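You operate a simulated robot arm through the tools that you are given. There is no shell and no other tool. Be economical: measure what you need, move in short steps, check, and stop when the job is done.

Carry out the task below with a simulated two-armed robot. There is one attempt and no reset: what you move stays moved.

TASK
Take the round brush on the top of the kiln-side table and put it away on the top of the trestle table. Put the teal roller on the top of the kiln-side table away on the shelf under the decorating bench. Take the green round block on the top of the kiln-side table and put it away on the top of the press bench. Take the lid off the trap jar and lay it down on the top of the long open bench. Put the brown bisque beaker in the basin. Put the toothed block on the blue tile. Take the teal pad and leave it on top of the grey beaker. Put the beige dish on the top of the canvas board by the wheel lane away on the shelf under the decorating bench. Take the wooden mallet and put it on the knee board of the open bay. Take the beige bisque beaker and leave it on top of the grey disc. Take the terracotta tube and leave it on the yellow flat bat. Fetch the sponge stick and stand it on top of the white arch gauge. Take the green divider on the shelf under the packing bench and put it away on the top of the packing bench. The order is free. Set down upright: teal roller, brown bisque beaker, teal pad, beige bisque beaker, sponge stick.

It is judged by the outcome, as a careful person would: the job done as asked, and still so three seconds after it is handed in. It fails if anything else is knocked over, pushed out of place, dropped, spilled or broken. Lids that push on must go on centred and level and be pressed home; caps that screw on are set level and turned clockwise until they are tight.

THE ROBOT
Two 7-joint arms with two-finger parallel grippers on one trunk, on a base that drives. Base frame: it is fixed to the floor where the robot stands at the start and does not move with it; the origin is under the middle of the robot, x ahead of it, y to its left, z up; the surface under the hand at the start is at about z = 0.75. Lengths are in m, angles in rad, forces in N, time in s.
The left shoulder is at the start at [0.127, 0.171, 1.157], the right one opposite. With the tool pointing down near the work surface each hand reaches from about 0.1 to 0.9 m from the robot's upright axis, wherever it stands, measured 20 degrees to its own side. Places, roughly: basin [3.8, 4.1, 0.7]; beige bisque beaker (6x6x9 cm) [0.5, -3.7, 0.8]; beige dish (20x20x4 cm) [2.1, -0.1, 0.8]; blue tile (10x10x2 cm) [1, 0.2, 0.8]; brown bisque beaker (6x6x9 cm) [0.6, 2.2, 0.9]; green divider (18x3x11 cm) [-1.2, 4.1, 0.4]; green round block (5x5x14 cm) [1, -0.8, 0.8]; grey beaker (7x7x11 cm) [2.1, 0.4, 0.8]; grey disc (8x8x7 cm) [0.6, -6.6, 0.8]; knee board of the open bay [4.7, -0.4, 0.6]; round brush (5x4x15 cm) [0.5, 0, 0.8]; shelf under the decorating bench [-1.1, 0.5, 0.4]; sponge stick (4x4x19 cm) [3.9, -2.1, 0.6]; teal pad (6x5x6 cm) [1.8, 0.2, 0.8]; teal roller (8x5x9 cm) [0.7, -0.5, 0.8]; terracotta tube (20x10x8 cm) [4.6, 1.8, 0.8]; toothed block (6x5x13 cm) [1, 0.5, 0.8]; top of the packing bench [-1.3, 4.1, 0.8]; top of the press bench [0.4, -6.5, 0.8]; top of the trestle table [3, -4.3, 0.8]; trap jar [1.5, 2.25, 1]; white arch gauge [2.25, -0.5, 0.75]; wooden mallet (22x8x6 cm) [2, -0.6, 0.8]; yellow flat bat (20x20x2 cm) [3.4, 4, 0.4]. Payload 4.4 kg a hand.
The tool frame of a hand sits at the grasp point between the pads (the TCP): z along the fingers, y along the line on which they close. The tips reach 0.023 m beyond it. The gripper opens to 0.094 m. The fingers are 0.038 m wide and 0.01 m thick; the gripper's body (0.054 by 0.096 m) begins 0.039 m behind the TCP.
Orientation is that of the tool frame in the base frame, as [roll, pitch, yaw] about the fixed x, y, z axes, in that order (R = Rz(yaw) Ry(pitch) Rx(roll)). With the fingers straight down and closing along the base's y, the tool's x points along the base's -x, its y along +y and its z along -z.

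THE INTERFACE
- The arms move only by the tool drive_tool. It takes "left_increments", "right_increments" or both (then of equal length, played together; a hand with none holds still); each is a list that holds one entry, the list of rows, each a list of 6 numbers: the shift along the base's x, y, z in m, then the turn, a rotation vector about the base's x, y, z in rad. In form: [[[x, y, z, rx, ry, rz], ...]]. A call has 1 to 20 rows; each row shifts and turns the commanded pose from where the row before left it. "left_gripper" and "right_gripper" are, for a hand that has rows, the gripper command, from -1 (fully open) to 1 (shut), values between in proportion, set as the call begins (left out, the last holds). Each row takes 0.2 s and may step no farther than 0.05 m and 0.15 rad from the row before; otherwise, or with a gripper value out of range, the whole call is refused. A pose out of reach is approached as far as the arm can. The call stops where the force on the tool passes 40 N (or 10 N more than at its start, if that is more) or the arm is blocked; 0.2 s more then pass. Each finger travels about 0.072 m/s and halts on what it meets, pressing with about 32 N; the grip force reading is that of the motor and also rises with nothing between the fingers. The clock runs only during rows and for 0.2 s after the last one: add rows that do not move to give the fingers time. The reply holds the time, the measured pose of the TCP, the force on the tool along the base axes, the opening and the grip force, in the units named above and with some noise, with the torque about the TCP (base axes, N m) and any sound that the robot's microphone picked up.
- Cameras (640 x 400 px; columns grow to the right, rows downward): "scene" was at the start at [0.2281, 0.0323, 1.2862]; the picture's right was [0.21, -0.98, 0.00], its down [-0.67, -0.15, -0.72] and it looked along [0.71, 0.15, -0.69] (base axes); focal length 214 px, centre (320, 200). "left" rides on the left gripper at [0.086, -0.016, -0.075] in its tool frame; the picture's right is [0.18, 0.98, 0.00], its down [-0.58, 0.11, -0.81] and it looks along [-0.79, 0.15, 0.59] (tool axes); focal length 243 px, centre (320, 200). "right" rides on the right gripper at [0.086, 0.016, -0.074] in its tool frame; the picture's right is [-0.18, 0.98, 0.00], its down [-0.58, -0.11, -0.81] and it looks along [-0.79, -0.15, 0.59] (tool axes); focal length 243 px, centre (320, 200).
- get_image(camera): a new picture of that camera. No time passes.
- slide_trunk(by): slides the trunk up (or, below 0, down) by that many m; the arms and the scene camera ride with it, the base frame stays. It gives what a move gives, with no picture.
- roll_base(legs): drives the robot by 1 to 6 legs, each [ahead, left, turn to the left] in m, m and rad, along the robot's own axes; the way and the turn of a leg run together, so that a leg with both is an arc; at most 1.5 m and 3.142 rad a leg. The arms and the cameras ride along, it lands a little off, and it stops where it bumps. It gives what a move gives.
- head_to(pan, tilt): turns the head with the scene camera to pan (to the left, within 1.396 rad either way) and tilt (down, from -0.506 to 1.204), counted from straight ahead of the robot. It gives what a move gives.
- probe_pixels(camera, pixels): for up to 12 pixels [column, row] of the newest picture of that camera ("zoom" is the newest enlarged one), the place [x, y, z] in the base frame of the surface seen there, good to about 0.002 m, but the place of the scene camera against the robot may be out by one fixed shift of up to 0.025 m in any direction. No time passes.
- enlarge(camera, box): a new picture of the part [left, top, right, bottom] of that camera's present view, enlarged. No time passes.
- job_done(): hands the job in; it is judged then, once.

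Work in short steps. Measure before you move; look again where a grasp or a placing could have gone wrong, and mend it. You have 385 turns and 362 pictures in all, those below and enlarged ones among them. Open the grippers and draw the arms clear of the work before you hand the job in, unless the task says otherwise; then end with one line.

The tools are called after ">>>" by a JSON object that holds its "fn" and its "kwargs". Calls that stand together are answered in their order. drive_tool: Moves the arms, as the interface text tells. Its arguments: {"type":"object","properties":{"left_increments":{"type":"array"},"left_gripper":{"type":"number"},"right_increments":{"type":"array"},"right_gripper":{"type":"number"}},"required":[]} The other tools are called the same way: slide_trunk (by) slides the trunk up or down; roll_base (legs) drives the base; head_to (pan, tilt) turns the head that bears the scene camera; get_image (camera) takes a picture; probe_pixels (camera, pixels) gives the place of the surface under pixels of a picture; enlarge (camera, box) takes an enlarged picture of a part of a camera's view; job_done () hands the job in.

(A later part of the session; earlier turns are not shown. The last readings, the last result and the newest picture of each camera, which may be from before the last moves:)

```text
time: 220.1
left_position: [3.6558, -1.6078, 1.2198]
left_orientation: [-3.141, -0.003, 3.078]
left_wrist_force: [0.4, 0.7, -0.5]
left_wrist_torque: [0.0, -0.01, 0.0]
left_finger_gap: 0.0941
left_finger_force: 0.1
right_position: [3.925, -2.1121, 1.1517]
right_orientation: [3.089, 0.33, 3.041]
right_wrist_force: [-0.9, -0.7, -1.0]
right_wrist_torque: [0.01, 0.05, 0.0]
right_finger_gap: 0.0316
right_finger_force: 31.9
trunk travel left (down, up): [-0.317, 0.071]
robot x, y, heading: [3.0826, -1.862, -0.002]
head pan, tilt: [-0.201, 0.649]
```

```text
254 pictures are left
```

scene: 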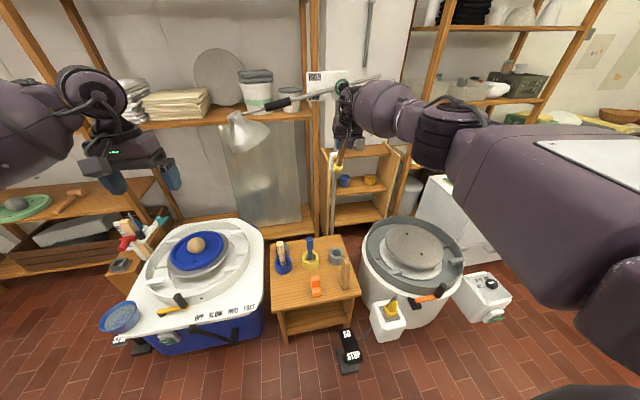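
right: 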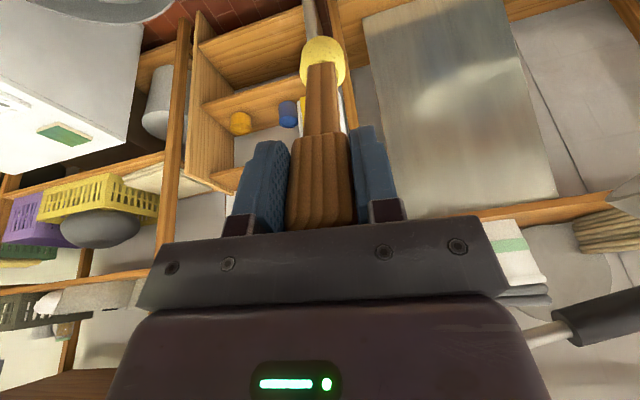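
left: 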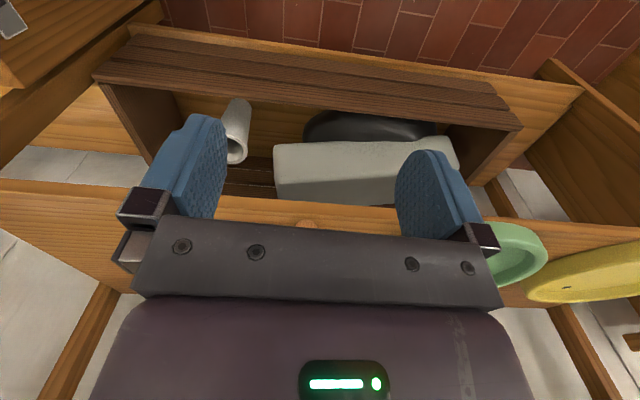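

The stick is out and held (gap 0.0315); the hand is near the lamp arm, so I back straight away first.

>>> {"fn": "roll_base", "kwargs": {"legs": [[-0.35, 0, 0]]}}

>>> {"fn": "slide_trunk", "kwargs": {"by": -0.15}}

>>> {"fn": "drive_tool", "kwargs": {"right_increments": [[[-0.04, 0, 0, 0, -0.11, 0], [-0.04, 0, 0, 0, -0.11, 0], [-0.04, 0, 0, 0, -0.11, 0.0], [-0.04, 0, 0, 0, 0, 0], [-0.04, 0, 0, 0, 0, 0], [-0.04, 0, 0, 0, 0, 0]]]}}

>>> {"fn": "get_image", "kwargs": {"camera": "scene"}}

```text
time: 222.3
left_position: [3.3098, -1.6111, 1.2204]
left_orientation: [-3.139, -0.002, 3.073]
left_wrist_force: [-1.0, 0.4, -0.1]
left_wrist_torque: [-0.02, 0.03, 0.0]
left_finger_gap: 0.0942
left_finger_force: 0.0
right_position: [3.5763, -2.115, 1.1529]
right_orientation: [3.09, 0.329, 3.033]
right_wrist_force: [0.5, 0.3, -0.5]
right_wrist_torque: [-0.01, 0.03, 0.02]
right_finger_gap: 0.0318
right_finger_force: 32.1
trunk travel left (down, up): [-0.317, 0.071]
robot x, y, heading: [2.7373, -1.861, -0.006]
head pan, tilt: [-0.201, 0.649]
```

```text
time: 224.1
left_position: [3.3101, -1.6104, 1.0733]
left_orientation: [-3.138, 0.003, 3.073]
left_wrist_force: [0.5, 0.1, -0.2]
left_wrist_torque: [0.02, 0.01, 0.05]
left_finger_gap: 0.0943
left_finger_force: 0.0
right_position: [3.5769, -2.1139, 1.0056]
right_orientation: [3.089, 0.332, 3.034]
right_wrist_force: [-0.5, -0.2, -0.3]
right_wrist_torque: [0.03, 0.05, -0.02]
right_finger_gap: 0.0316
right_finger_force: 31.9
trunk travel left (down, up): [-0.167, 0.221]
robot x, y, heading: [2.7391, -1.8668, -0.004]
head pan, tilt: [-0.201, 0.649]
```

```text
time: 225.5
left_position: [3.3101, -1.6105, 1.0719]
left_orientation: [-3.138, -0.003, 3.074]
left_wrist_force: [0.2, 0.3, 0.8]
left_wrist_torque: [-0.01, 0.0, 0.0]
left_finger_gap: 0.0939
left_finger_force: 0.2
right_position: [3.3369, -2.1148, 1.0023]
right_orientation: [3.043, 0.658, 3.012]
right_wrist_force: [0.3, 0.0, -1.3]
right_wrist_torque: [0.04, 0.08, 0.0]
right_finger_gap: 0.0318
right_finger_force: 32.2
trunk travel left (down, up): [-0.167, 0.221]
robot x, y, heading: [2.7378, -1.8647, -0.009]
head pan, tilt: [-0.201, 0.649]
```

```text
253 pictures are left
```

scene: 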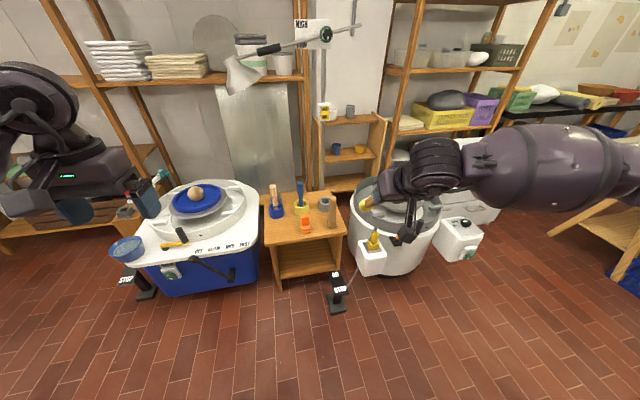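

I tilted it the wrong way; I correct by +0.66 to bring the stick vertical, then move to x≈3.05 and turn round toward the table's end.

>>> {"fn": "drive_tool", "kwargs": {"right_increments": [[[0, 0, 0.02, 0, 0.132, 0], [0, 0, 0.02, 0, 0.132, 0], [0, 0, 0.02, 0, 0.132, 0], [0, 0, 0.02, 0, 0.132, 0], [0, 0, 0.02, 0, 0.132, 0], [0, 0, 0, 0, 0, 0]]]}}

>>> {"fn": "roll_base", "kwargs": {"legs": [[0.32, 0, 0], [0, 0, -3.14], [0, -1.1, 0]]}}

>>> {"fn": "head_to", "kwargs": {"pan": -0.1, "tilt": 0.7}}

>>> {"fn": "get_image", "kwargs": {"camera": "scene"}}

```text
time: 226.9
left_position: [3.3106, -1.6109, 1.0711]
left_orientation: [-3.14, -0.002, 3.074]
left_wrist_force: [-0.2, 0.7, 0.0]
left_wrist_torque: [0.0, -0.02, -0.03]
left_finger_gap: 0.0937
left_finger_force: 0.1
right_position: [3.3369, -2.1154, 1.1015]
right_orientation: [3.124, 0.001, 3.041]
right_wrist_force: [-0.2, 0.2, -0.6]
right_wrist_torque: [0.04, -0.02, 0.04]
right_finger_gap: 0.0314
right_finger_force: 31.9
trunk travel left (down, up): [-0.167, 0.221]
robot x, y, heading: [2.7322, -1.8642, -0.003]
head pan, tilt: [-0.201, 0.649]
```

```text
time: 245.8
left_position: [2.4256, -1.0499, 1.0716]
left_orientation: [-3.139, -0.002, -0.007]
left_wrist_force: [1.1, -0.8, -0.2]
left_wrist_torque: [0.03, -0.02, 0.05]
left_finger_gap: 0.0943
left_finger_force: 0.1
right_position: [2.3674, -0.5482, 1.1014]
right_orientation: [3.126, 0.001, -0.041]
right_wrist_force: [-0.1, 0.0, -1.8]
right_wrist_torque: [-0.02, -0.01, 0.01]
right_finger_gap: 0.0316
right_finger_force: 32.1
trunk travel left (down, up): [-0.167, 0.221]
robot x, y, heading: [2.9845, -0.7639, -3.082]
head pan, tilt: [-0.201, 0.649]
```

```text
time: 246.4
left_position: [2.4259, -1.0495, 1.0713]
left_orientation: [-3.14, -0.001, -0.008]
left_wrist_force: [0.7, -0.2, 0.6]
left_wrist_torque: [-0.01, 0.0, 0.0]
left_finger_gap: 0.0941
left_finger_force: 0.1
right_position: [2.3673, -0.5486, 1.1015]
right_orientation: [3.125, 0.003, -0.041]
right_wrist_force: [-1.0, -0.4, -1.4]
right_wrist_torque: [0.05, -0.05, 0.03]
right_finger_gap: 0.0317
right_finger_force: 32.2
trunk travel left (down, up): [-0.167, 0.221]
robot x, y, heading: [2.9832, -0.763, -3.085]
head pan, tilt: [-0.099, 0.7]
```

```text
252 pictures are left
```

scene: 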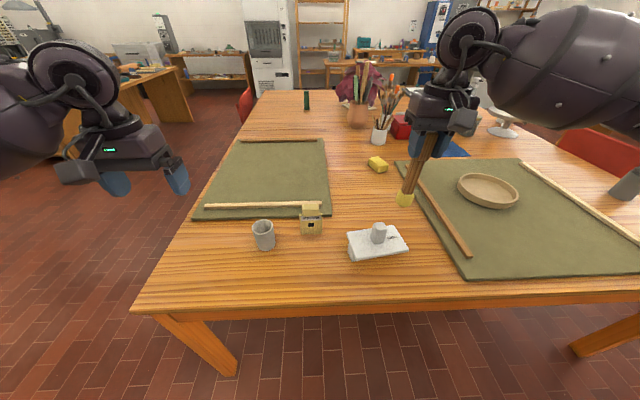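

The gauge is at (378,242). I zoom and probe it; I also probe the held stick's sponge.

>>> {"fn": "enlarge", "kwargs": {"camera": "scene", "box": [330, 180, 430, 280]}}

>>> {"fn": "probe_pixels", "kwargs": {"camera": "scene", "pixels": [[349, 237], [352, 252], [407, 245], [397, 228], [379, 229], [378, 240], [395, 240], [360, 245], [404, 193], [404, 204], [370, 228]]}}

>>> {"fn": "get_image", "kwargs": {"camera": "right"}}

```text
4.00 times, centred on (380, 230) of scene
```

zoom: 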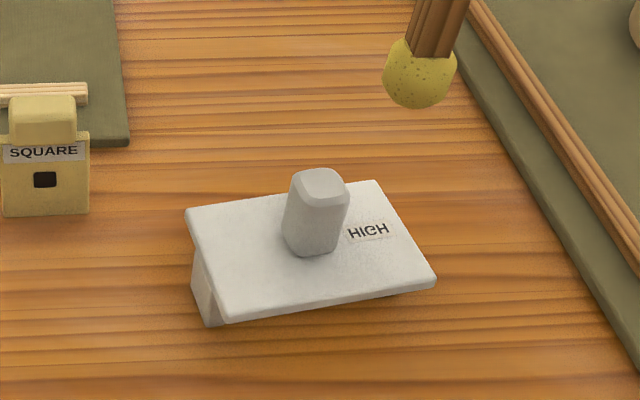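

```text
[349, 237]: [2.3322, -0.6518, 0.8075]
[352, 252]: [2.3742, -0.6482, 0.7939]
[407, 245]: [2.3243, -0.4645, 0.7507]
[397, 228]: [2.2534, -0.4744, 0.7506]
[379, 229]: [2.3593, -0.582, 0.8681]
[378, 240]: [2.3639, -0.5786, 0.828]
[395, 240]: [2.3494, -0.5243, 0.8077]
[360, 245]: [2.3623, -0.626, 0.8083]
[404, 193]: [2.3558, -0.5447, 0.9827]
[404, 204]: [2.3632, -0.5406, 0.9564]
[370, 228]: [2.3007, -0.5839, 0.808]
```

```text
250 pictures are left
```

right: 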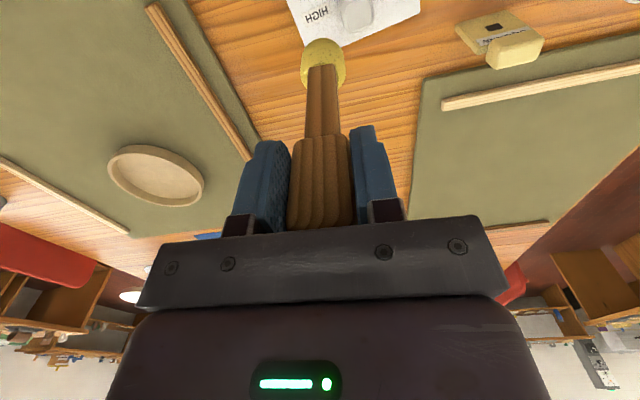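

I back the hand off 12 cm in x and 6 cm in y so the right camera sees the gauge beside the stick.

>>> {"fn": "drive_tool", "kwargs": {"right_increments": [[[0.04, 0.02, 0, 0, 0, 0], [0.04, 0.02, 0, 0, 0, 0], [0.04, 0.02, 0, 0, 0, 0], [0, 0, 0, 0, 0, 0]]]}}

>>> {"fn": "get_image", "kwargs": {"camera": "right"}}

```text
time: 247.4
left_position: [2.4252, -1.0508, 1.0699]
left_orientation: [-3.139, -0.001, -0.006]
left_wrist_force: [-1.2, -0.1, -0.2]
left_wrist_torque: [0.01, -0.02, 0.01]
left_finger_gap: 0.0939
left_finger_force: 0.1
right_position: [2.4867, -0.4874, 1.1011]
right_orientation: [3.124, 0.0, -0.041]
right_wrist_force: [0.3, -0.5, -1.3]
right_wrist_torque: [0.04, -0.03, 0.02]
right_finger_gap: 0.0318
right_finger_force: 32.0
trunk travel left (down, up): [-0.167, 0.221]
robot x, y, heading: [2.9862, -0.7637, -3.084]
head pan, tilt: [-0.099, 0.7]
```

```text
249 pictures are left
```

right: 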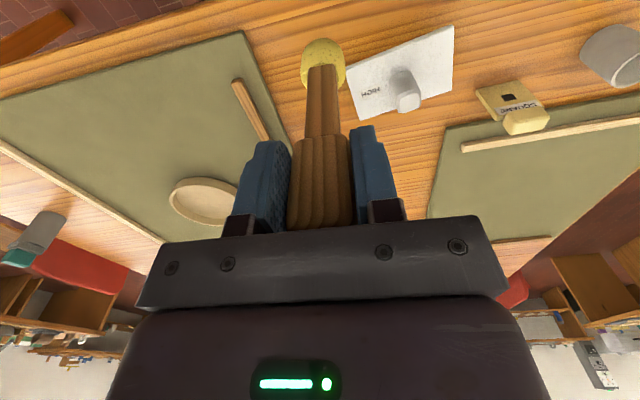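

Now the whole plate shows at (400,75). I zoom and probe its corners and peg.

>>> {"fn": "enlarge", "kwargs": {"camera": "right", "box": [290, 20, 470, 130]}}

>>> {"fn": "probe_pixels", "kwargs": {"camera": "right", "pixels": [[347, 65], [361, 117], [452, 29], [452, 83], [370, 80], [395, 70], [408, 100], [376, 96], [380, 110], [425, 60], [323, 45], [323, 55]]}}

```text
3.56 times, centred on (380, 75) of right
```

zoom: 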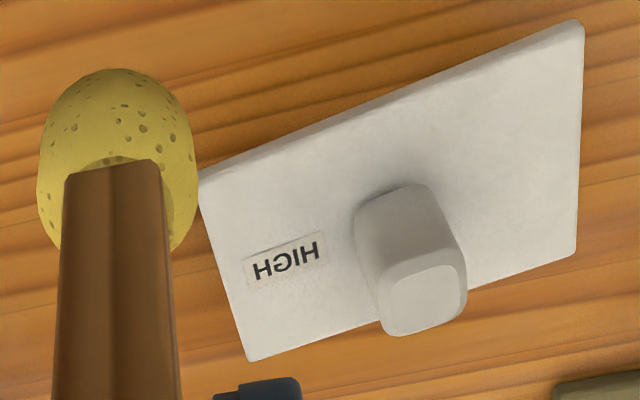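

```text
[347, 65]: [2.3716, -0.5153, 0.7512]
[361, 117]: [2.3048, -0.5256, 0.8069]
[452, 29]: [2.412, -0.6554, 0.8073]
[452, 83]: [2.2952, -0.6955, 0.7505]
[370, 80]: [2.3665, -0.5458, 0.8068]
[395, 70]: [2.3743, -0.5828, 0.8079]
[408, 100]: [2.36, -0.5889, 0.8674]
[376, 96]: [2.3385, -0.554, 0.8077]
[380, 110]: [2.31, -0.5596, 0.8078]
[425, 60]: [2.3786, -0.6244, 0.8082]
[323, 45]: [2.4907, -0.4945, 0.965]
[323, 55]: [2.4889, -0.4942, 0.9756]
```

I probe down the stick itself to see whether it hangs exactly vertical in the grip.

>>> {"fn": "probe_pixels", "kwargs": {"camera": "right", "pixels": [[322, 80], [322, 100], [322, 125], [322, 150], [322, 180], [322, 210], [310, 100], [335, 100], [303, 62], [343, 62], [322, 40]]}}

>>> {"fn": "enlarge", "kwargs": {"camera": "right", "box": [260, 20, 390, 240]}}

```text
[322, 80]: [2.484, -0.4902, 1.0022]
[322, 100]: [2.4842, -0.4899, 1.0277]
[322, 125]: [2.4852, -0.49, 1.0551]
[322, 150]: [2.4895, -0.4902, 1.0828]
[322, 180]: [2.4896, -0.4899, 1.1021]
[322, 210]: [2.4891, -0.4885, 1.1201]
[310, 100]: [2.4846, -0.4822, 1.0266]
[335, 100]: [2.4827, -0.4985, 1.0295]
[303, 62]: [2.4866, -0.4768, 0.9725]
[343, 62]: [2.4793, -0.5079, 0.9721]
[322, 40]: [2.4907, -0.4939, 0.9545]
```

```text
1.82 times, centred on (325, 130) of right
```

zoom: 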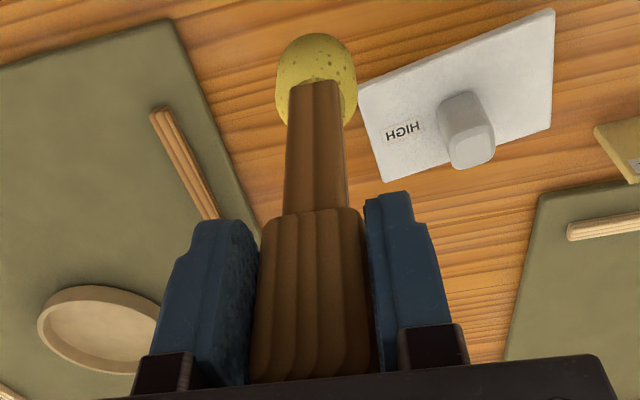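

The stick is vertical; its axis is 12 mm ahead of the TCP. The plate is ~15×7.5 cm with the peg at its centre (2.3585,-0.590); I aim for the flat HIGH side at (2.348,-0.544), i.e. TCP (2.360,-0.541).

>>> {"fn": "drive_tool", "kwargs": {"right_increments": [[[-0.04, -0.018, 0, 0, 0, 0], [-0.04, -0.018, 0, 0, 0, 0], [-0.04, -0.018, 0, 0, 0, 0], [-0.007, 0, -0.03, 0, 0, 0], [0, 0, -0.04, 0, 0, 0], [0, 0, -0.035, 0, 0, 0], [0, 0, 0, 0, 0, 0]]]}}

>>> {"fn": "get_image", "kwargs": {"camera": "right"}}

>>> {"fn": "enlarge", "kwargs": {"camera": "scene", "box": [320, 160, 450, 290]}}

```text
time: 249.0
left_position: [2.4266, -1.0504, 1.0712]
left_orientation: [-3.138, 0.0, -0.007]
left_wrist_force: [-0.1, -0.1, -0.6]
left_wrist_torque: [-0.02, 0.01, 0.04]
left_finger_gap: 0.0941
left_finger_force: 0.1
right_position: [2.3607, -0.5418, 0.997]
right_orientation: [3.124, 0.002, -0.041]
right_wrist_force: [0.6, 0.8, -0.1]
right_wrist_torque: [-0.02, -0.01, 0.0]
right_finger_gap: 0.0316
right_finger_force: 32.3
trunk travel left (down, up): [-0.167, 0.221]
robot x, y, heading: [2.9867, -0.7614, -3.084]
head pan, tilt: [-0.099, 0.7]
```

```text
246 pictures are left
```

right: 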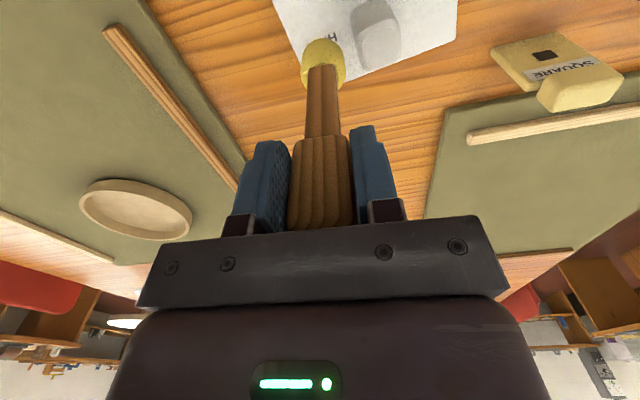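

```text
3.08 times, centred on (385, 225) of scene
```

zoom: 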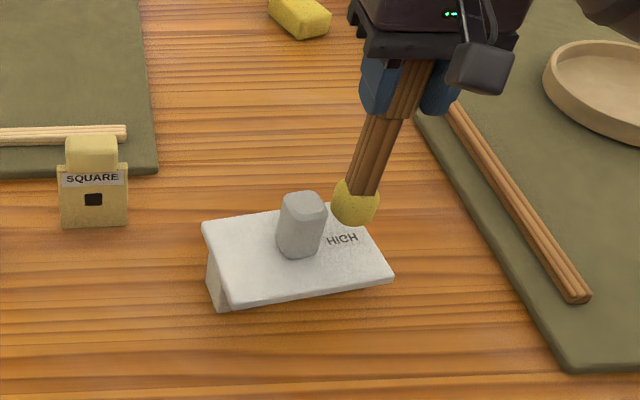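

It will land on the HIGH side. I lower until contact.

>>> {"fn": "drive_tool", "kwargs": {"right_increments": [[[0, 0, -0.015, 0, 0, 0], [0, 0, -0.006, 0, 0, 0], [0, 0, -0.003, 0, 0, 0], [0, 0, -0.003, 0, 0, 0], [0, 0, 0, 0, 0, 0]]]}}

>>> {"fn": "enlarge", "kwargs": {"camera": "scene", "box": [320, 160, 450, 290]}}

```text
time: 250.2
left_position: [2.4259, -1.0511, 1.0718]
left_orientation: [-3.138, -0.001, -0.006]
left_wrist_force: [-0.3, 0.5, 0.7]
left_wrist_torque: [-0.01, 0.0, 0.0]
left_finger_gap: 0.0941
left_finger_force: 0.0
right_position: [2.3603, -0.5425, 0.9687]
right_orientation: [3.125, 0.0, -0.04]
right_wrist_force: [-0.5, 0.3, -0.9]
right_wrist_torque: [0.05, 0.02, 0.01]
right_finger_gap: 0.0317
right_finger_force: 31.7
trunk travel left (down, up): [-0.167, 0.221]
robot x, y, heading: [2.9842, -0.7625, -3.088]
head pan, tilt: [-0.099, 0.7]
```

```text
3.08 times, centred on (385, 225) of scene
```

zoom: 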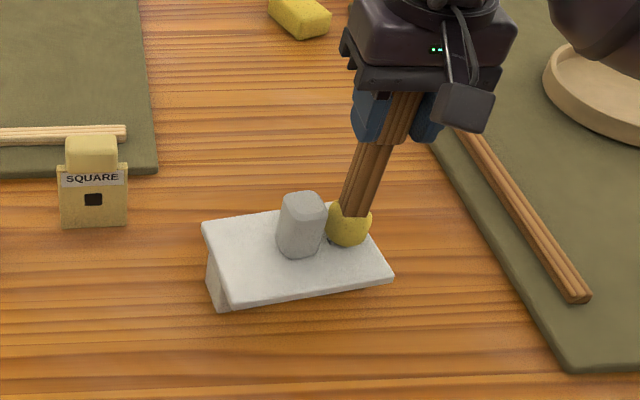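

No contact yet; I lower further in small steps.

>>> {"fn": "drive_tool", "kwargs": {"right_increments": [[[0, 0, -0.003, 0, 0, 0], [0, 0, -0.003, 0, 0, 0], [0, 0, -0.002, 0, 0, 0], [0, 0, 0, 0, 0, 0]]]}}

```text
time: 251.2
left_position: [2.4273, -1.0507, 1.0742]
left_orientation: [-3.138, 0.001, -0.007]
left_wrist_force: [-0.6, 0.2, 0.0]
left_wrist_torque: [0.02, 0.03, -0.02]
left_finger_gap: 0.0941
left_finger_force: 0.0
right_position: [2.3623, -0.5411, 0.9659]
right_orientation: [3.124, 0.008, -0.04]
right_wrist_force: [-1.1, 1.2, 25.5]
right_wrist_torque: [0.27, 0.37, 0.02]
right_finger_gap: 0.0318
right_finger_force: 31.7
trunk travel left (down, up): [-0.167, 0.221]
robot x, y, heading: [2.9856, -0.7611, -3.088]
head pan, tilt: [-0.099, 0.7]
```

Contact. I ease off 3 mm, open partway and take a look before rising.

>>> {"fn": "drive_tool", "kwargs": {"right_increments": [[[0, 0, 0.003, 0, 0, 0], [0, 0, 0, 0, 0, 0]]]}}

>>> {"fn": "drive_tool", "kwargs": {"right_increments": [[[0, 0, 0, 0, 0, 0], [0, 0, 0, 0, 0, 0], [0, 0, 0, 0, 0, 0]]], "right_gripper": -0.3}}

>>> {"fn": "get_image", "kwargs": {"camera": "right"}}

>>> {"fn": "enlarge", "kwargs": {"camera": "scene", "box": [320, 160, 450, 290]}}

```text
time: 251.8
left_position: [2.427, -1.0506, 1.0719]
left_orientation: [-3.14, -0.001, -0.005]
left_wrist_force: [0.0, -0.3, 0.8]
left_wrist_torque: [-0.03, 0.01, 0.01]
left_finger_gap: 0.094
left_finger_force: 0.1
right_position: [2.3616, -0.5432, 0.9655]
right_orientation: [3.124, 0.003, -0.039]
right_wrist_force: [-3.5, 0.1, 19.2]
right_wrist_torque: [0.08, 0.82, 0.0]
right_finger_gap: 0.0318
right_finger_force: 31.6
trunk travel left (down, up): [-0.167, 0.221]
robot x, y, heading: [2.9879, -0.7609, -3.087]
head pan, tilt: [-0.099, 0.7]
```

```text
time: 252.6
left_position: [2.4257, -1.051, 1.0712]
left_orientation: [-3.14, -0.002, -0.006]
left_wrist_force: [0.8, -0.7, -0.3]
left_wrist_torque: [-0.02, 0.01, 0.02]
left_finger_gap: 0.0939
left_finger_force: 0.1
right_position: [2.3608, -0.5418, 0.9635]
right_orientation: [3.123, 0.0, -0.04]
right_wrist_force: [0.2, 0.0, 0.1]
right_wrist_torque: [0.01, 0.04, -0.01]
right_finger_gap: 0.0611
right_finger_force: 0.0
trunk travel left (down, up): [-0.167, 0.221]
robot x, y, heading: [2.9861, -0.7631, -3.085]
head pan, tilt: [-0.099, 0.7]
```

```text
243 pictures are left
```

right: 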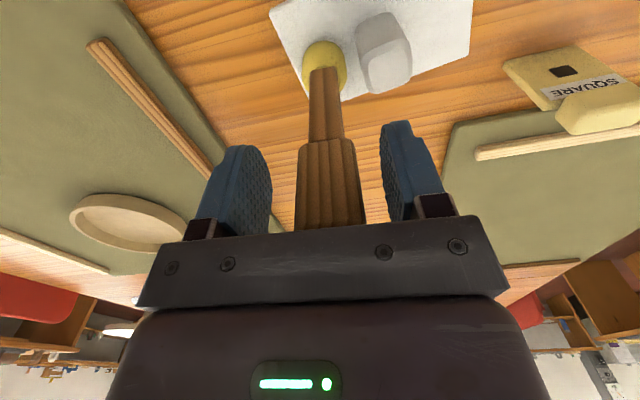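

```text
3.08 times, centred on (385, 225) of scene
```

zoom: 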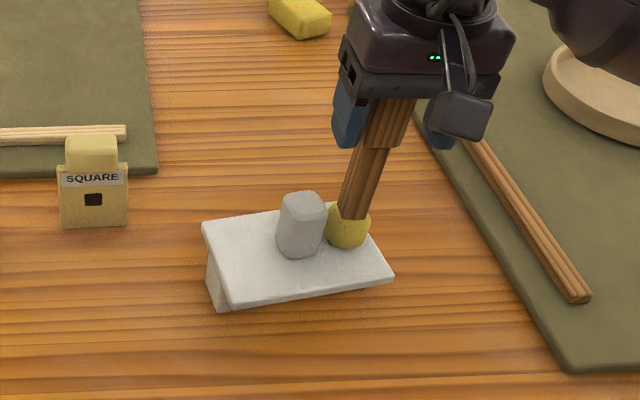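

The stick stands by itself. I wait a second and check that it stays.

>>> {"fn": "drive_tool", "kwargs": {"right_increments": [[[0, 0, 0, 0, 0, 0], [0, 0, 0, 0, 0, 0], [0, 0, 0, 0, 0, 0], [0, 0, 0, 0, 0, 0], [0, 0, 0, 0, 0, 0], [0, 0, 0, 0, 0, 0]]]}}

>>> {"fn": "get_image", "kwargs": {"camera": "right"}}

>>> {"fn": "probe_pixels", "kwargs": {"camera": "right", "pixels": [[325, 85], [325, 110], [325, 135], [328, 160], [328, 190], [328, 215], [308, 85], [342, 85], [303, 190], [360, 190]]}}

```text
time: 254.0
left_position: [2.4266, -1.0503, 1.0706]
left_orientation: [-3.14, -0.001, -0.006]
left_wrist_force: [0.3, -0.2, 0.4]
left_wrist_torque: [0.0, 0.0, 0.0]
left_finger_gap: 0.0938
left_finger_force: 0.1
right_position: [2.3604, -0.5421, 0.9642]
right_orientation: [3.124, 0.001, -0.04]
right_wrist_force: [0.4, 0.6, 0.0]
right_wrist_torque: [0.01, -0.01, 0.02]
right_finger_gap: 0.0612
right_finger_force: 0.1
trunk travel left (down, up): [-0.167, 0.221]
robot x, y, heading: [2.9835, -0.7628, -3.081]
head pan, tilt: [-0.099, 0.7]
```

```text
241 pictures are left
```

right: 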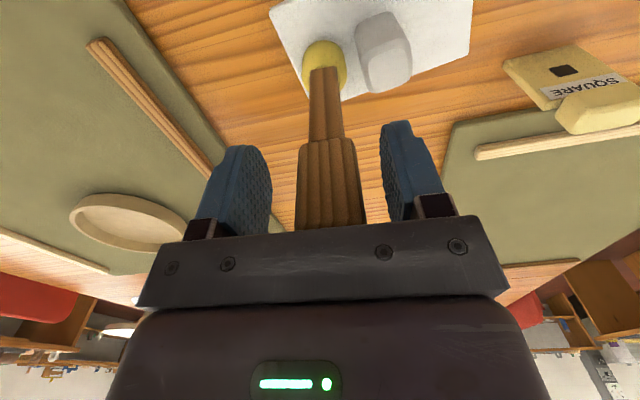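

```text
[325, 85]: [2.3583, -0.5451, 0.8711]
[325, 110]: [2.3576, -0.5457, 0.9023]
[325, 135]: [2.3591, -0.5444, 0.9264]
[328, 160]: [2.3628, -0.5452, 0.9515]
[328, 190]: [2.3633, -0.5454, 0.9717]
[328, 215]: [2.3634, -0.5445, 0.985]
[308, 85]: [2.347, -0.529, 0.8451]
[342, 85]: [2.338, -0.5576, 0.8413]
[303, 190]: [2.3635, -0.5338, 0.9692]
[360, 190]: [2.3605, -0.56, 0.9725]
```

The stick stands vertical and stable on the gauge. I rise straight up with the right hand, then back off.

>>> {"fn": "drive_tool", "kwargs": {"right_increments": [[[0, 0, 0.03, 0, 0, 0], [0, 0, 0.045, 0, 0, 0], [0, 0, 0.045, 0, 0, 0], [0, 0, 0.03, 0, 0, 0], [0.049, 0, 0, 0, 0, 0], [0.04, 0, 0, 0, 0, 0]]]}}

>>> {"fn": "roll_base", "kwargs": {"legs": [[0, 0, -0.057], [0.05, -0.4, 0]]}}

>>> {"fn": "head_to", "kwargs": {"pan": 0.0, "tilt": 0.75}}

>>> {"fn": "get_image", "kwargs": {"camera": "scene"}}

>>> {"fn": "get_image", "kwargs": {"camera": "right"}}

```text
time: 255.4
left_position: [2.4262, -1.0502, 1.0712]
left_orientation: [-3.14, -0.001, -0.007]
left_wrist_force: [0.1, 0.7, 1.2]
left_wrist_torque: [0.01, 0.03, -0.02]
left_finger_gap: 0.0938
left_finger_force: 0.1
right_position: [2.4484, -0.5429, 1.1146]
right_orientation: [3.124, 0.003, -0.04]
right_wrist_force: [-0.6, 0.0, 0.0]
right_wrist_torque: [0.01, -0.02, -0.01]
right_finger_gap: 0.0609
right_finger_force: 0.2
trunk travel left (down, up): [-0.167, 0.221]
robot x, y, heading: [2.9872, -0.7637, -3.081]
head pan, tilt: [-0.099, 0.7]
```

```text
time: 259.9
left_position: [2.361, -0.6115, 1.0722]
left_orientation: [-3.139, -0.002, -0.065]
left_wrist_force: [0.0, 0.2, 0.1]
left_wrist_torque: [-0.03, 0.0, 0.0]
left_finger_gap: 0.0937
left_finger_force: 0.0
right_position: [2.4121, -0.107, 1.1141]
right_orientation: [3.124, 0.002, -0.098]
right_wrist_force: [0.4, 0.7, -0.3]
right_wrist_torque: [0.0, 0.01, 0.0]
right_finger_gap: 0.0612
right_finger_force: 0.0
trunk travel left (down, up): [-0.167, 0.221]
robot x, y, heading: [2.9372, -0.3569, 3.137]
head pan, tilt: [-0.099, 0.7]
```

```text
time: 260.6
left_position: [2.3604, -0.6109, 1.0712]
left_orientation: [-3.14, 0.0, -0.064]
left_wrist_force: [0.0, 0.2, 0.2]
left_wrist_torque: [0.02, 0.01, 0.0]
left_finger_gap: 0.0939
left_finger_force: 0.1
right_position: [2.4133, -0.1063, 1.1147]
right_orientation: [3.124, 0.002, -0.097]
right_wrist_force: [-0.2, 0.8, 0.3]
right_wrist_torque: [0.03, 0.04, 0.0]
right_finger_gap: 0.0611
right_finger_force: 0.1
trunk travel left (down, up): [-0.167, 0.221]
robot x, y, heading: [2.9337, -0.3582, 3.139]
head pan, tilt: [0.0, 0.75]
```

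```text
240 pictures are left
```

scene: 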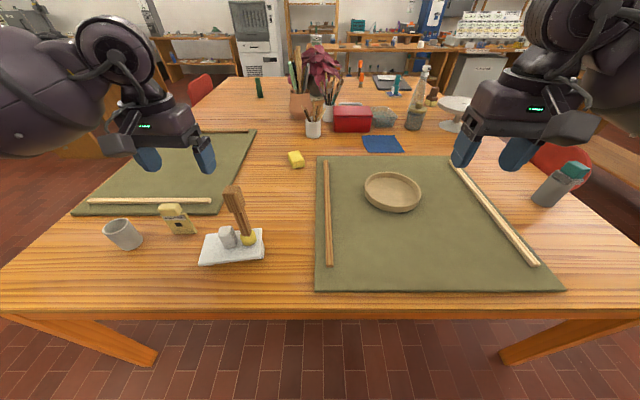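

```text
239 pictures are left
```

right: 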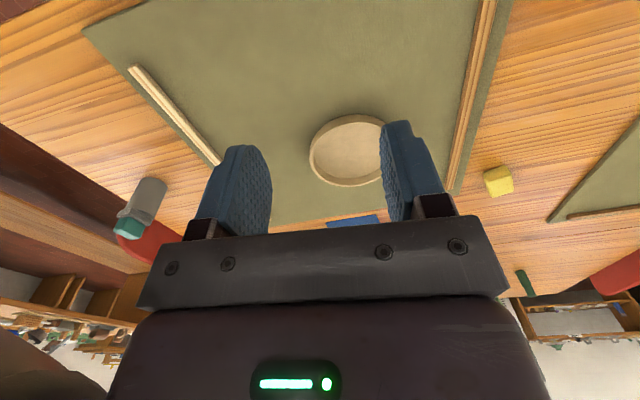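

Stick and pad are both standing well. I probe the dish rim in the right camera.

>>> {"fn": "probe_pixels", "kwargs": {"camera": "right", "pixels": [[311, 150], [314, 140], [350, 116], [378, 122], [325, 124], [350, 185], [345, 150], [314, 165], [350, 122], [330, 180]]}}

>>> {"fn": "enlarge", "kwargs": {"camera": "right", "box": [295, 100, 400, 195]}}

>>> {"fn": "probe_pixels", "kwargs": {"camera": "scene", "pixels": [[365, 188], [422, 190], [392, 175], [394, 206], [393, 212], [393, 195]]}}

```text
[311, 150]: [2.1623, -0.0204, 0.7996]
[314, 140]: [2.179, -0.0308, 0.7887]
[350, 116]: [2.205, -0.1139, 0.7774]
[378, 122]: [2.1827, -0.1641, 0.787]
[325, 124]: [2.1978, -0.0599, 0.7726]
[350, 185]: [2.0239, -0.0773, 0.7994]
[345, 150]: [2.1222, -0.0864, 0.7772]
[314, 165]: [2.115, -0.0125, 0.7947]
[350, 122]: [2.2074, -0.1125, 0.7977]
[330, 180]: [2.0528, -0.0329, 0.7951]
```

```text
4.21 times, centred on (348, 148) of right
```

zoom: 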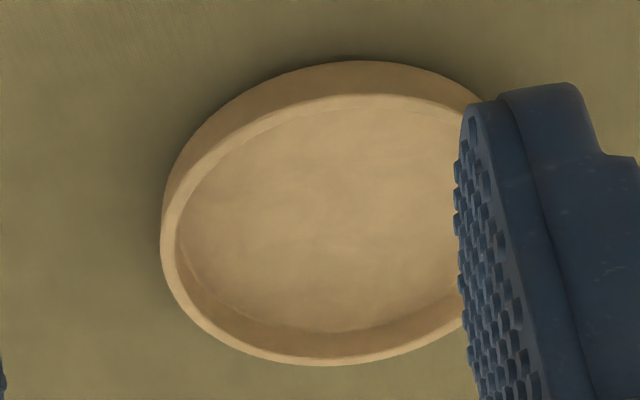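

```text
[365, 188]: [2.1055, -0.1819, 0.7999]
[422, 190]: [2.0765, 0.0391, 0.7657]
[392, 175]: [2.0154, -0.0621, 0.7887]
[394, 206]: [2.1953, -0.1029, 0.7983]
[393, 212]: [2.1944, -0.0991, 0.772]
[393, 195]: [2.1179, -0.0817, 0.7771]
```

Dish centre ≈(2.112,-0.107), wall radius ≈0.095, rim at 0.80. I will grip its near-left wall at (2.173,-0.180) with the hand yawed 40° and tilted 0.65 forward, so the hand stays in front of the dish. I move to above that point.

>>> {"fn": "drive_tool", "kwargs": {"right_increments": [[[-0.022, -0.0067, -0.0195, 0, 0, 0.133], [-0.022, -0.0067, -0.0195, 0, 0, 0.133], [-0.022, -0.0067, -0.0195, 0, 0, 0.133], [-0.022, -0.0067, -0.0195, 0, 0, 0.133], [-0.022, -0.0067, -0.0195, 0, 0, 0.133], [-0.022, -0.0067, -0.0195, 0, 0, 0.13], [-0.022, -0.0067, -0.0195, -0.0836, 0.0996, 0], [-0.022, -0.0067, -0.0195, -0.0836, 0.0996, 0], [-0.022, -0.0067, -0.0195, -0.0836, 0.0996, 0], [-0.022, -0.0067, -0.0195, -0.0836, 0.0996, 0], [-0.02, -0.0067, -0.0195, -0.0836, 0.0996, 0], [0, 0, 0, 0, 0, 0]]], "right_gripper": -1}}

>>> {"fn": "get_image", "kwargs": {"camera": "right"}}

>>> {"fn": "get_image", "kwargs": {"camera": "scene"}}

```text
time: 263.2
left_position: [2.3617, -0.6109, 1.0713]
left_orientation: [-3.14, 0.0, -0.065]
left_wrist_force: [0.0, 0.3, 0.2]
left_wrist_torque: [0.01, 0.03, -0.02]
left_finger_gap: 0.094
left_finger_force: 0.1
right_position: [2.1729, -0.1806, 0.9008]
right_orientation: [3.125, 0.653, 0.696]
right_wrist_force: [0.1, -0.5, 0.3]
right_wrist_torque: [0.02, -0.01, -0.02]
right_finger_gap: 0.0942
right_finger_force: 0.1
trunk travel left (down, up): [-0.167, 0.221]
robot x, y, heading: [2.9367, -0.3524, 3.139]
head pan, tilt: [0.0, 0.75]
```

```text
237 pictures are left
```

right: 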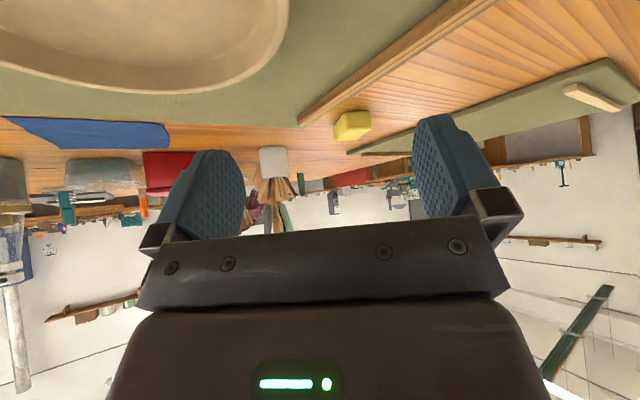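

```text
236 pictures are left
```

scene: 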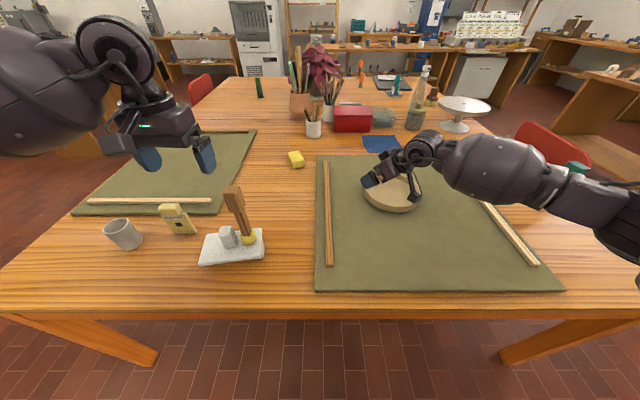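

I probe the dish's outer wall in this view to refine the grip point.

>>> {"fn": "probe_pixels", "kwargs": {"camera": "right", "pixels": [[292, 5], [288, 25], [270, 62], [225, 85], [282, 5], [278, 25], [262, 55], [150, 92]]}}

```text
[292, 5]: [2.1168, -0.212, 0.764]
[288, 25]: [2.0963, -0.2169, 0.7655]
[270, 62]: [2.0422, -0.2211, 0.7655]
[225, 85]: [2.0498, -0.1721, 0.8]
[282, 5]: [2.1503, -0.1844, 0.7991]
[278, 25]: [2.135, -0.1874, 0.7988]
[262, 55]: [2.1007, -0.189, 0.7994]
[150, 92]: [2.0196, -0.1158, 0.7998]
```

The refined centre is (2.113,-0.098), R≈0.093; the grip point becomes (2.170,-0.167). I descend and close.

>>> {"fn": "drive_tool", "kwargs": {"right_increments": [[[-0.002, 0.008, -0.03, 0, 0, 0], [-0.001, 0.006, -0.035, 0, 0, 0], [0, 0, -0.032, 0, 0, 0], [0, 0, 0, 0, 0, 0]]]}}

>>> {"fn": "get_image", "kwargs": {"camera": "right"}}

>>> {"fn": "enlarge", "kwargs": {"camera": "scene", "box": [330, 130, 450, 230]}}

```text
time: 264.2
left_position: [2.3624, -0.6111, 1.0749]
left_orientation: [-3.14, 0.002, -0.065]
left_wrist_force: [1.0, 0.6, 0.7]
left_wrist_torque: [0.01, 0.02, 0.02]
left_finger_gap: 0.0939
left_finger_force: 0.0
right_position: [2.1676, -0.1661, 0.807]
right_orientation: [3.128, 0.66, 0.701]
right_wrist_force: [1.3, 3.6, 18.4]
right_wrist_torque: [0.75, 0.53, -0.14]
right_finger_gap: 0.0941
right_finger_force: 0.1
trunk travel left (down, up): [-0.167, 0.221]
robot x, y, heading: [2.9371, -0.3569, 3.14]
head pan, tilt: [0.0, 0.75]
```

```text
235 pictures are left
```

right: 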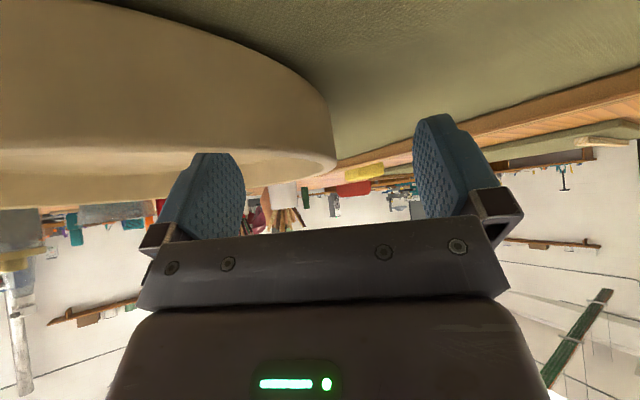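

```text
4.00 times, centred on (390, 180) of scene
```

zoom: 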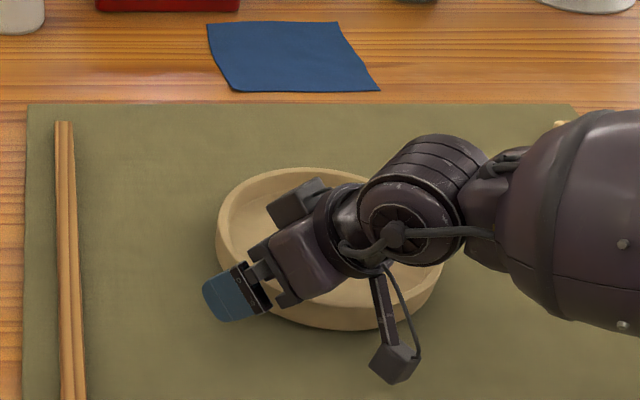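

The inner fingertip touches the dish floor (18 N). I rise 5 mm, then close on the wall.

>>> {"fn": "drive_tool", "kwargs": {"right_increments": [[[0, 0, 0.006, 0, 0, 0], [0, 0, 0, 0, 0, 0]]]}}

>>> {"fn": "drive_tool", "kwargs": {"right_increments": [[[0, 0, 0, 0, 0, 0], [0, 0, 0, 0, 0, 0], [0, 0, 0, 0, 0, 0], [0, 0, 0, 0, 0, 0], [0, 0, 0, 0, 0, 0], [0, 0, 0, 0, 0, 0]]], "right_gripper": 1}}

>>> {"fn": "get_image", "kwargs": {"camera": "right"}}

```text
time: 264.8
left_position: [2.3606, -0.6116, 1.0708]
left_orientation: [-3.138, -0.003, -0.065]
left_wrist_force: [0.2, -0.6, -0.2]
left_wrist_torque: [0.01, 0.0, -0.02]
left_finger_gap: 0.0938
left_finger_force: 0.0
right_position: [2.1699, -0.1663, 0.807]
right_orientation: [3.125, 0.649, 0.696]
right_wrist_force: [-3.0, 0.6, 9.5]
right_wrist_torque: [0.34, 0.38, 0.14]
right_finger_gap: 0.094
right_finger_force: 0.2
trunk travel left (down, up): [-0.167, 0.221]
robot x, y, heading: [2.9341, -0.3557, 3.139]
head pan, tilt: [0.0, 0.75]
```

```text
time: 266.2
left_position: [2.3608, -0.6114, 1.0715]
left_orientation: [-3.139, -0.002, -0.064]
left_wrist_force: [0.6, -0.8, -0.4]
left_wrist_torque: [0.0, 0.01, 0.0]
left_finger_gap: 0.094
left_finger_force: 0.0
right_position: [2.1717, -0.1672, 0.8077]
right_orientation: [3.123, 0.652, 0.697]
right_wrist_force: [2.0, -1.7, 1.8]
right_wrist_torque: [-0.05, -0.13, 0.04]
right_finger_gap: 0.0087
right_finger_force: 32.1
trunk travel left (down, up): [-0.167, 0.221]
robot x, y, heading: [2.9348, -0.3573, 3.142]
head pan, tilt: [0.0, 0.75]
```

```text
233 pictures are left
```

right: 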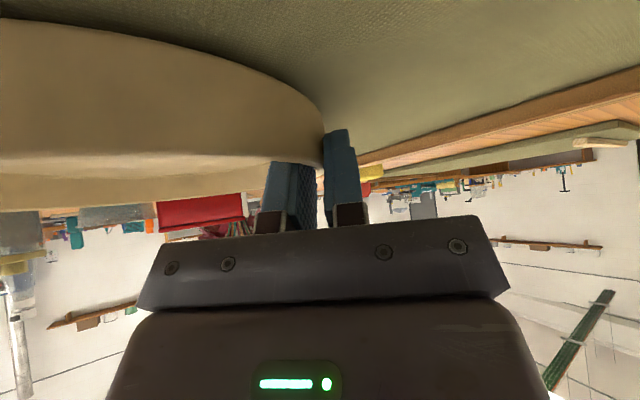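

Gripped (gap 8.7 mm = the wall). I lift and check that it stays level.

>>> {"fn": "drive_tool", "kwargs": {"right_increments": [[[0, 0, 0.02, 0, 0, 0], [0, 0, 0.03, 0, 0, 0], [0, 0, 0.04, 0, 0, 0], [0, 0, 0.04, 0, 0, 0], [0, 0, 0.04, 0, 0, 0], [0, 0, 0, 0, 0, 0]]]}}

>>> {"fn": "get_image", "kwargs": {"camera": "right"}}

>>> {"fn": "get_image", "kwargs": {"camera": "scene"}}

```text
time: 267.6
left_position: [2.3604, -0.612, 1.069]
left_orientation: [-3.14, -0.004, -0.065]
left_wrist_force: [-1.1, -0.2, 0.2]
left_wrist_torque: [-0.04, -0.03, -0.02]
left_finger_gap: 0.094
left_finger_force: 0.2
right_position: [2.1692, -0.166, 0.9793]
right_orientation: [3.122, 0.649, 0.695]
right_wrist_force: [-0.4, -0.5, -4.6]
right_wrist_torque: [-0.3, -0.29, -0.05]
right_finger_gap: 0.0088
right_finger_force: 31.4
trunk travel left (down, up): [-0.167, 0.221]
robot x, y, heading: [2.9386, -0.3549, 3.135]
head pan, tilt: [0.0, 0.75]
```

```text
232 pictures are left
```

right: 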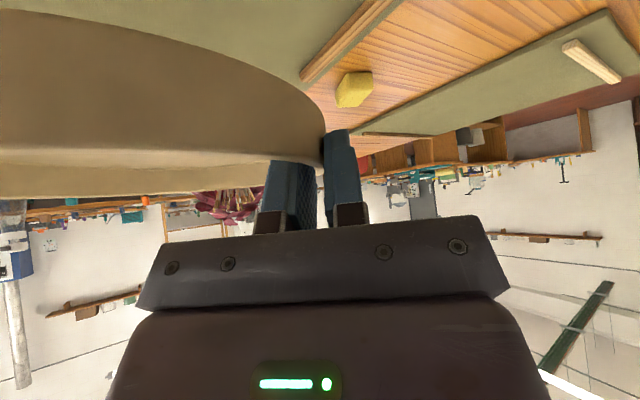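

```text
231 pictures are left
```

scene: 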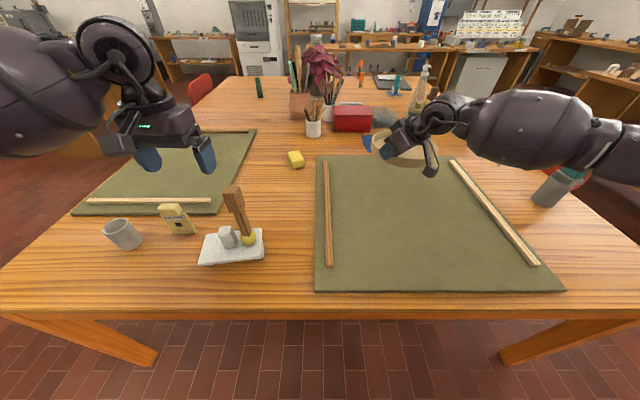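

The dish is held level. I raise it more, back away and drive round the north side of the tables toward the decorating bench.

>>> {"fn": "drive_tool", "kwargs": {"right_increments": [[[0.02, 0.01, 0.035, 0, 0, 0], [0.02, 0.01, 0.035, 0, 0, 0], [0.02, 0.01, 0.02, 0, 0, 0], [0, 0, 0, 0, 0, 0]]]}}

>>> {"fn": "roll_base", "kwargs": {"legs": [[-0.25, 0, 0], [0, -0.85, 0], [0, -0.85, 0], [1.4, 0, 0], [1.4, 0, 0]]}}

>>> {"fn": "head_to", "kwargs": {"pan": 0.0, "tilt": 0.75}}

>>> {"fn": "get_image", "kwargs": {"camera": "scene"}}

```text
time: 268.6
left_position: [2.3591, -0.6121, 1.0692]
left_orientation: [-3.14, -0.002, -0.063]
left_wrist_force: [-0.5, -0.4, -0.3]
left_wrist_torque: [-0.04, 0.03, 0.01]
left_finger_gap: 0.0939
left_finger_force: 0.0
right_position: [2.2295, -0.1369, 1.0679]
right_orientation: [3.121, 0.649, 0.697]
right_wrist_force: [0.3, -0.6, -4.1]
right_wrist_torque: [-0.26, -0.28, -0.05]
right_finger_gap: 0.0087
right_finger_force: 31.3
trunk travel left (down, up): [-0.167, 0.221]
robot x, y, heading: [2.9328, -0.3569, 3.143]
head pan, tilt: [0.0, 0.75]
```

```text
time: 298.5
left_position: [-0.1715, 1.084, 1.0704]
left_orientation: [-3.14, -0.002, -0.062]
left_wrist_force: [-0.4, -0.3, -0.8]
left_wrist_torque: [0.0, 0.0, 0.03]
left_finger_gap: 0.0942
left_finger_force: 0.0
right_position: [-0.3047, 1.5594, 1.069]
right_orientation: [3.122, 0.65, 0.699]
right_wrist_force: [-0.5, 0.8, -4.7]
right_wrist_torque: [-0.24, -0.3, 0.0]
right_finger_gap: 0.0085
right_finger_force: 31.8
trunk travel left (down, up): [-0.167, 0.221]
robot x, y, heading: [0.4061, 1.3408, -3.138]
head pan, tilt: [0.0, 0.75]
```

```text
time: 299.1
left_position: [-0.172, 1.0832, 1.0713]
left_orientation: [-3.14, -0.003, -0.061]
left_wrist_force: [0.4, 0.7, 0.2]
left_wrist_torque: [0.01, -0.04, -0.03]
left_finger_gap: 0.094
left_finger_force: 0.0
right_position: [-0.3047, 1.5597, 1.0684]
right_orientation: [3.122, 0.651, 0.698]
right_wrist_force: [-0.6, -0.3, -3.6]
right_wrist_torque: [-0.24, -0.26, 0.04]
right_finger_gap: 0.0087
right_finger_force: 31.8
trunk travel left (down, up): [-0.167, 0.221]
robot x, y, heading: [0.4029, 1.3401, -3.141]
head pan, tilt: [0.0, 0.75]
```

```text
230 pictures are left
```

scene: 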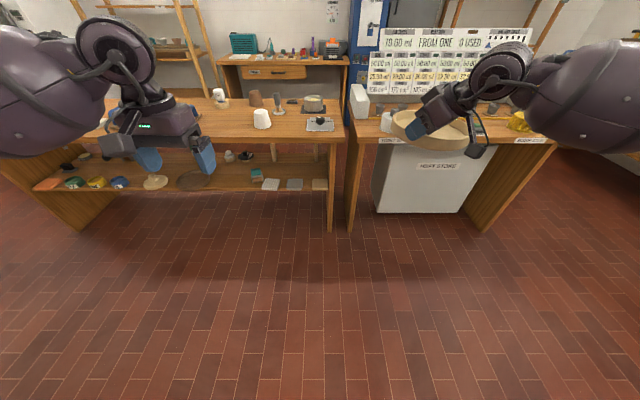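

I will stand at about (0.14,0.97), turned 0.45 left, so that the arm works well extended for the low shelf. I drive there while keeping the hand's world orientation.

>>> {"fn": "roll_base", "kwargs": {"legs": [[0.25, 0.36, 0], [0, 0, 0.45]]}}

>>> {"fn": "drive_tool", "kwargs": {"right_increments": [[[0, 0, 0, 0, 0, -0.11], [0, 0, 0, 0, 0, -0.11], [0, 0, 0, 0, 0, -0.11], [0, 0, 0, 0, 0, -0.11], [0, 0, 0, 0, 0, 0]]]}}

>>> {"fn": "head_to", "kwargs": {"pan": -0.2, "tilt": 0.7}}

>>> {"fn": "get_image", "kwargs": {"camera": "scene"}}

```text
time: 304.1
left_position: [-0.2545, 0.496, 1.0709]
left_orientation: [-3.138, -0.003, 0.385]
left_wrist_force: [-0.1, 0.4, 0.2]
left_wrist_torque: [0.01, 0.04, -0.01]
left_finger_gap: 0.094
left_finger_force: 0.1
right_position: [-0.5807, 0.8676, 1.0682]
right_orientation: [3.124, 0.651, 1.143]
right_wrist_force: [1.1, -0.3, -4.4]
right_wrist_torque: [-0.1, -0.37, 0.0]
right_finger_gap: 0.0087
right_finger_force: 32.1
trunk travel left (down, up): [-0.167, 0.221]
robot x, y, heading: [0.1543, 0.9737, -2.693]
head pan, tilt: [0.0, 0.75]
```

```text
time: 305.3
left_position: [-0.2541, 0.4956, 1.0705]
left_orientation: [-3.139, -0.002, 0.385]
left_wrist_force: [-0.3, -0.3, 0.1]
left_wrist_torque: [0.01, 0.05, 0.0]
left_finger_gap: 0.0939
left_finger_force: 0.1
right_position: [-0.5804, 0.8668, 1.0683]
right_orientation: [3.123, 0.651, 0.702]
right_wrist_force: [0.3, -0.5, -4.9]
right_wrist_torque: [-0.24, -0.27, 0.0]
right_finger_gap: 0.009
right_finger_force: 31.7
trunk travel left (down, up): [-0.167, 0.221]
robot x, y, heading: [0.1521, 0.9742, -2.692]
head pan, tilt: [0.0, 0.75]
```

```text
time: 306.1
left_position: [-0.2547, 0.4967, 1.0707]
left_orientation: [-3.14, -0.002, 0.383]
left_wrist_force: [0.3, 0.1, 0.0]
left_wrist_torque: [-0.04, 0.01, 0.01]
left_finger_gap: 0.0941
left_finger_force: 0.1
right_position: [-0.5791, 0.8682, 1.0677]
right_orientation: [3.122, 0.651, 0.704]
right_wrist_force: [-0.3, 0.4, -4.8]
right_wrist_torque: [-0.28, -0.24, -0.02]
right_finger_gap: 0.0088
right_finger_force: 32.1
trunk travel left (down, up): [-0.167, 0.221]
robot x, y, heading: [0.1522, 0.9762, -2.693]
head pan, tilt: [-0.201, 0.7]
```

```text
229 pictures are left
```

scene: 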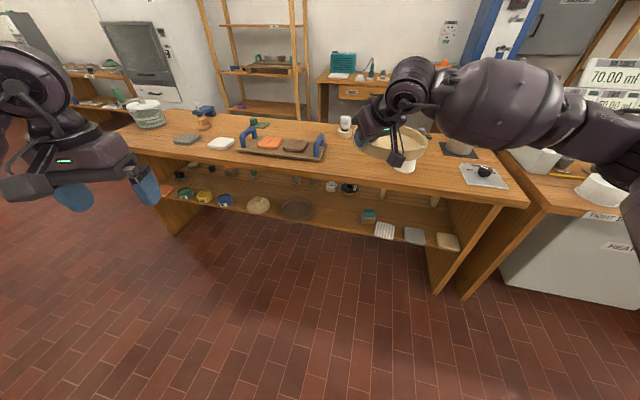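

I probe the roller (known at about (-0.945,0.925)) and its neighbours to fix the free span.

>>> {"fn": "enlarge", "kwargs": {"camera": "scene", "box": [230, 170, 480, 270]}}

>>> {"fn": "probe_pixels", "kwargs": {"camera": "scene", "pixels": [[369, 213], [362, 221], [374, 221], [369, 217], [298, 210], [314, 211], [312, 202], [340, 215], [378, 228], [345, 190], [350, 205], [380, 196]]}}

```text
2.56 times, centred on (355, 220) of scene
```

zoom: 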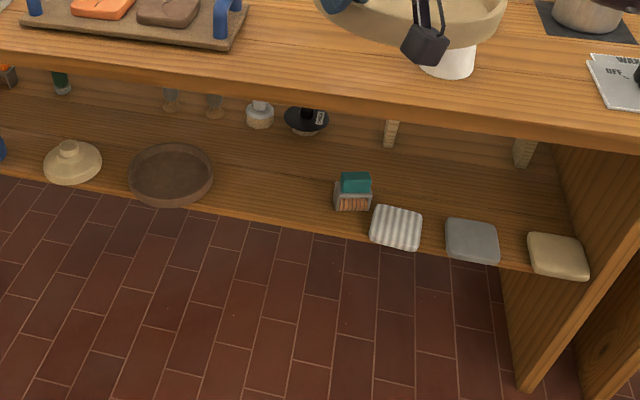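

```text
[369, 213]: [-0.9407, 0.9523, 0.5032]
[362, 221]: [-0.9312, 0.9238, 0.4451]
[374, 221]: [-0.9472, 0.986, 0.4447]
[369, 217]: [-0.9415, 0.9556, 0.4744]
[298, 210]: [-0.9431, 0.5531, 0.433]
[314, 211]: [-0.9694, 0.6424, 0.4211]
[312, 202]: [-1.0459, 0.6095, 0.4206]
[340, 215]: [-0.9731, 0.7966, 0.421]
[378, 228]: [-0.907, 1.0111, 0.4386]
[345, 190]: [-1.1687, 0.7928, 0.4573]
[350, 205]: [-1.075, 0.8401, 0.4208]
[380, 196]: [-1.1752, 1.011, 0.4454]
```

The free span between disc and roller is about 0.29 m wide. I lower the trunk and watch how the hands ride.

>>> {"fn": "slide_trunk", "kwargs": {"by": -0.16}}

```text
time: 307.9
left_position: [-0.2542, 0.4953, 0.911]
left_orientation: [-3.14, 0.0, 0.383]
left_wrist_force: [0.4, 0.2, 0.3]
left_wrist_torque: [0.01, -0.01, 0.0]
left_finger_gap: 0.0941
left_finger_force: 0.1
right_position: [-0.5777, 0.869, 0.9106]
right_orientation: [3.124, 0.652, 0.702]
right_wrist_force: [0.5, -0.9, -3.6]
right_wrist_torque: [-0.26, -0.28, 0.02]
right_finger_gap: 0.0087
right_finger_force: 31.9
trunk travel left (down, up): [-0.007, 0.381]
robot x, y, heading: [0.1542, 0.976, -2.698]
head pan, tilt: [-0.201, 0.7]
```

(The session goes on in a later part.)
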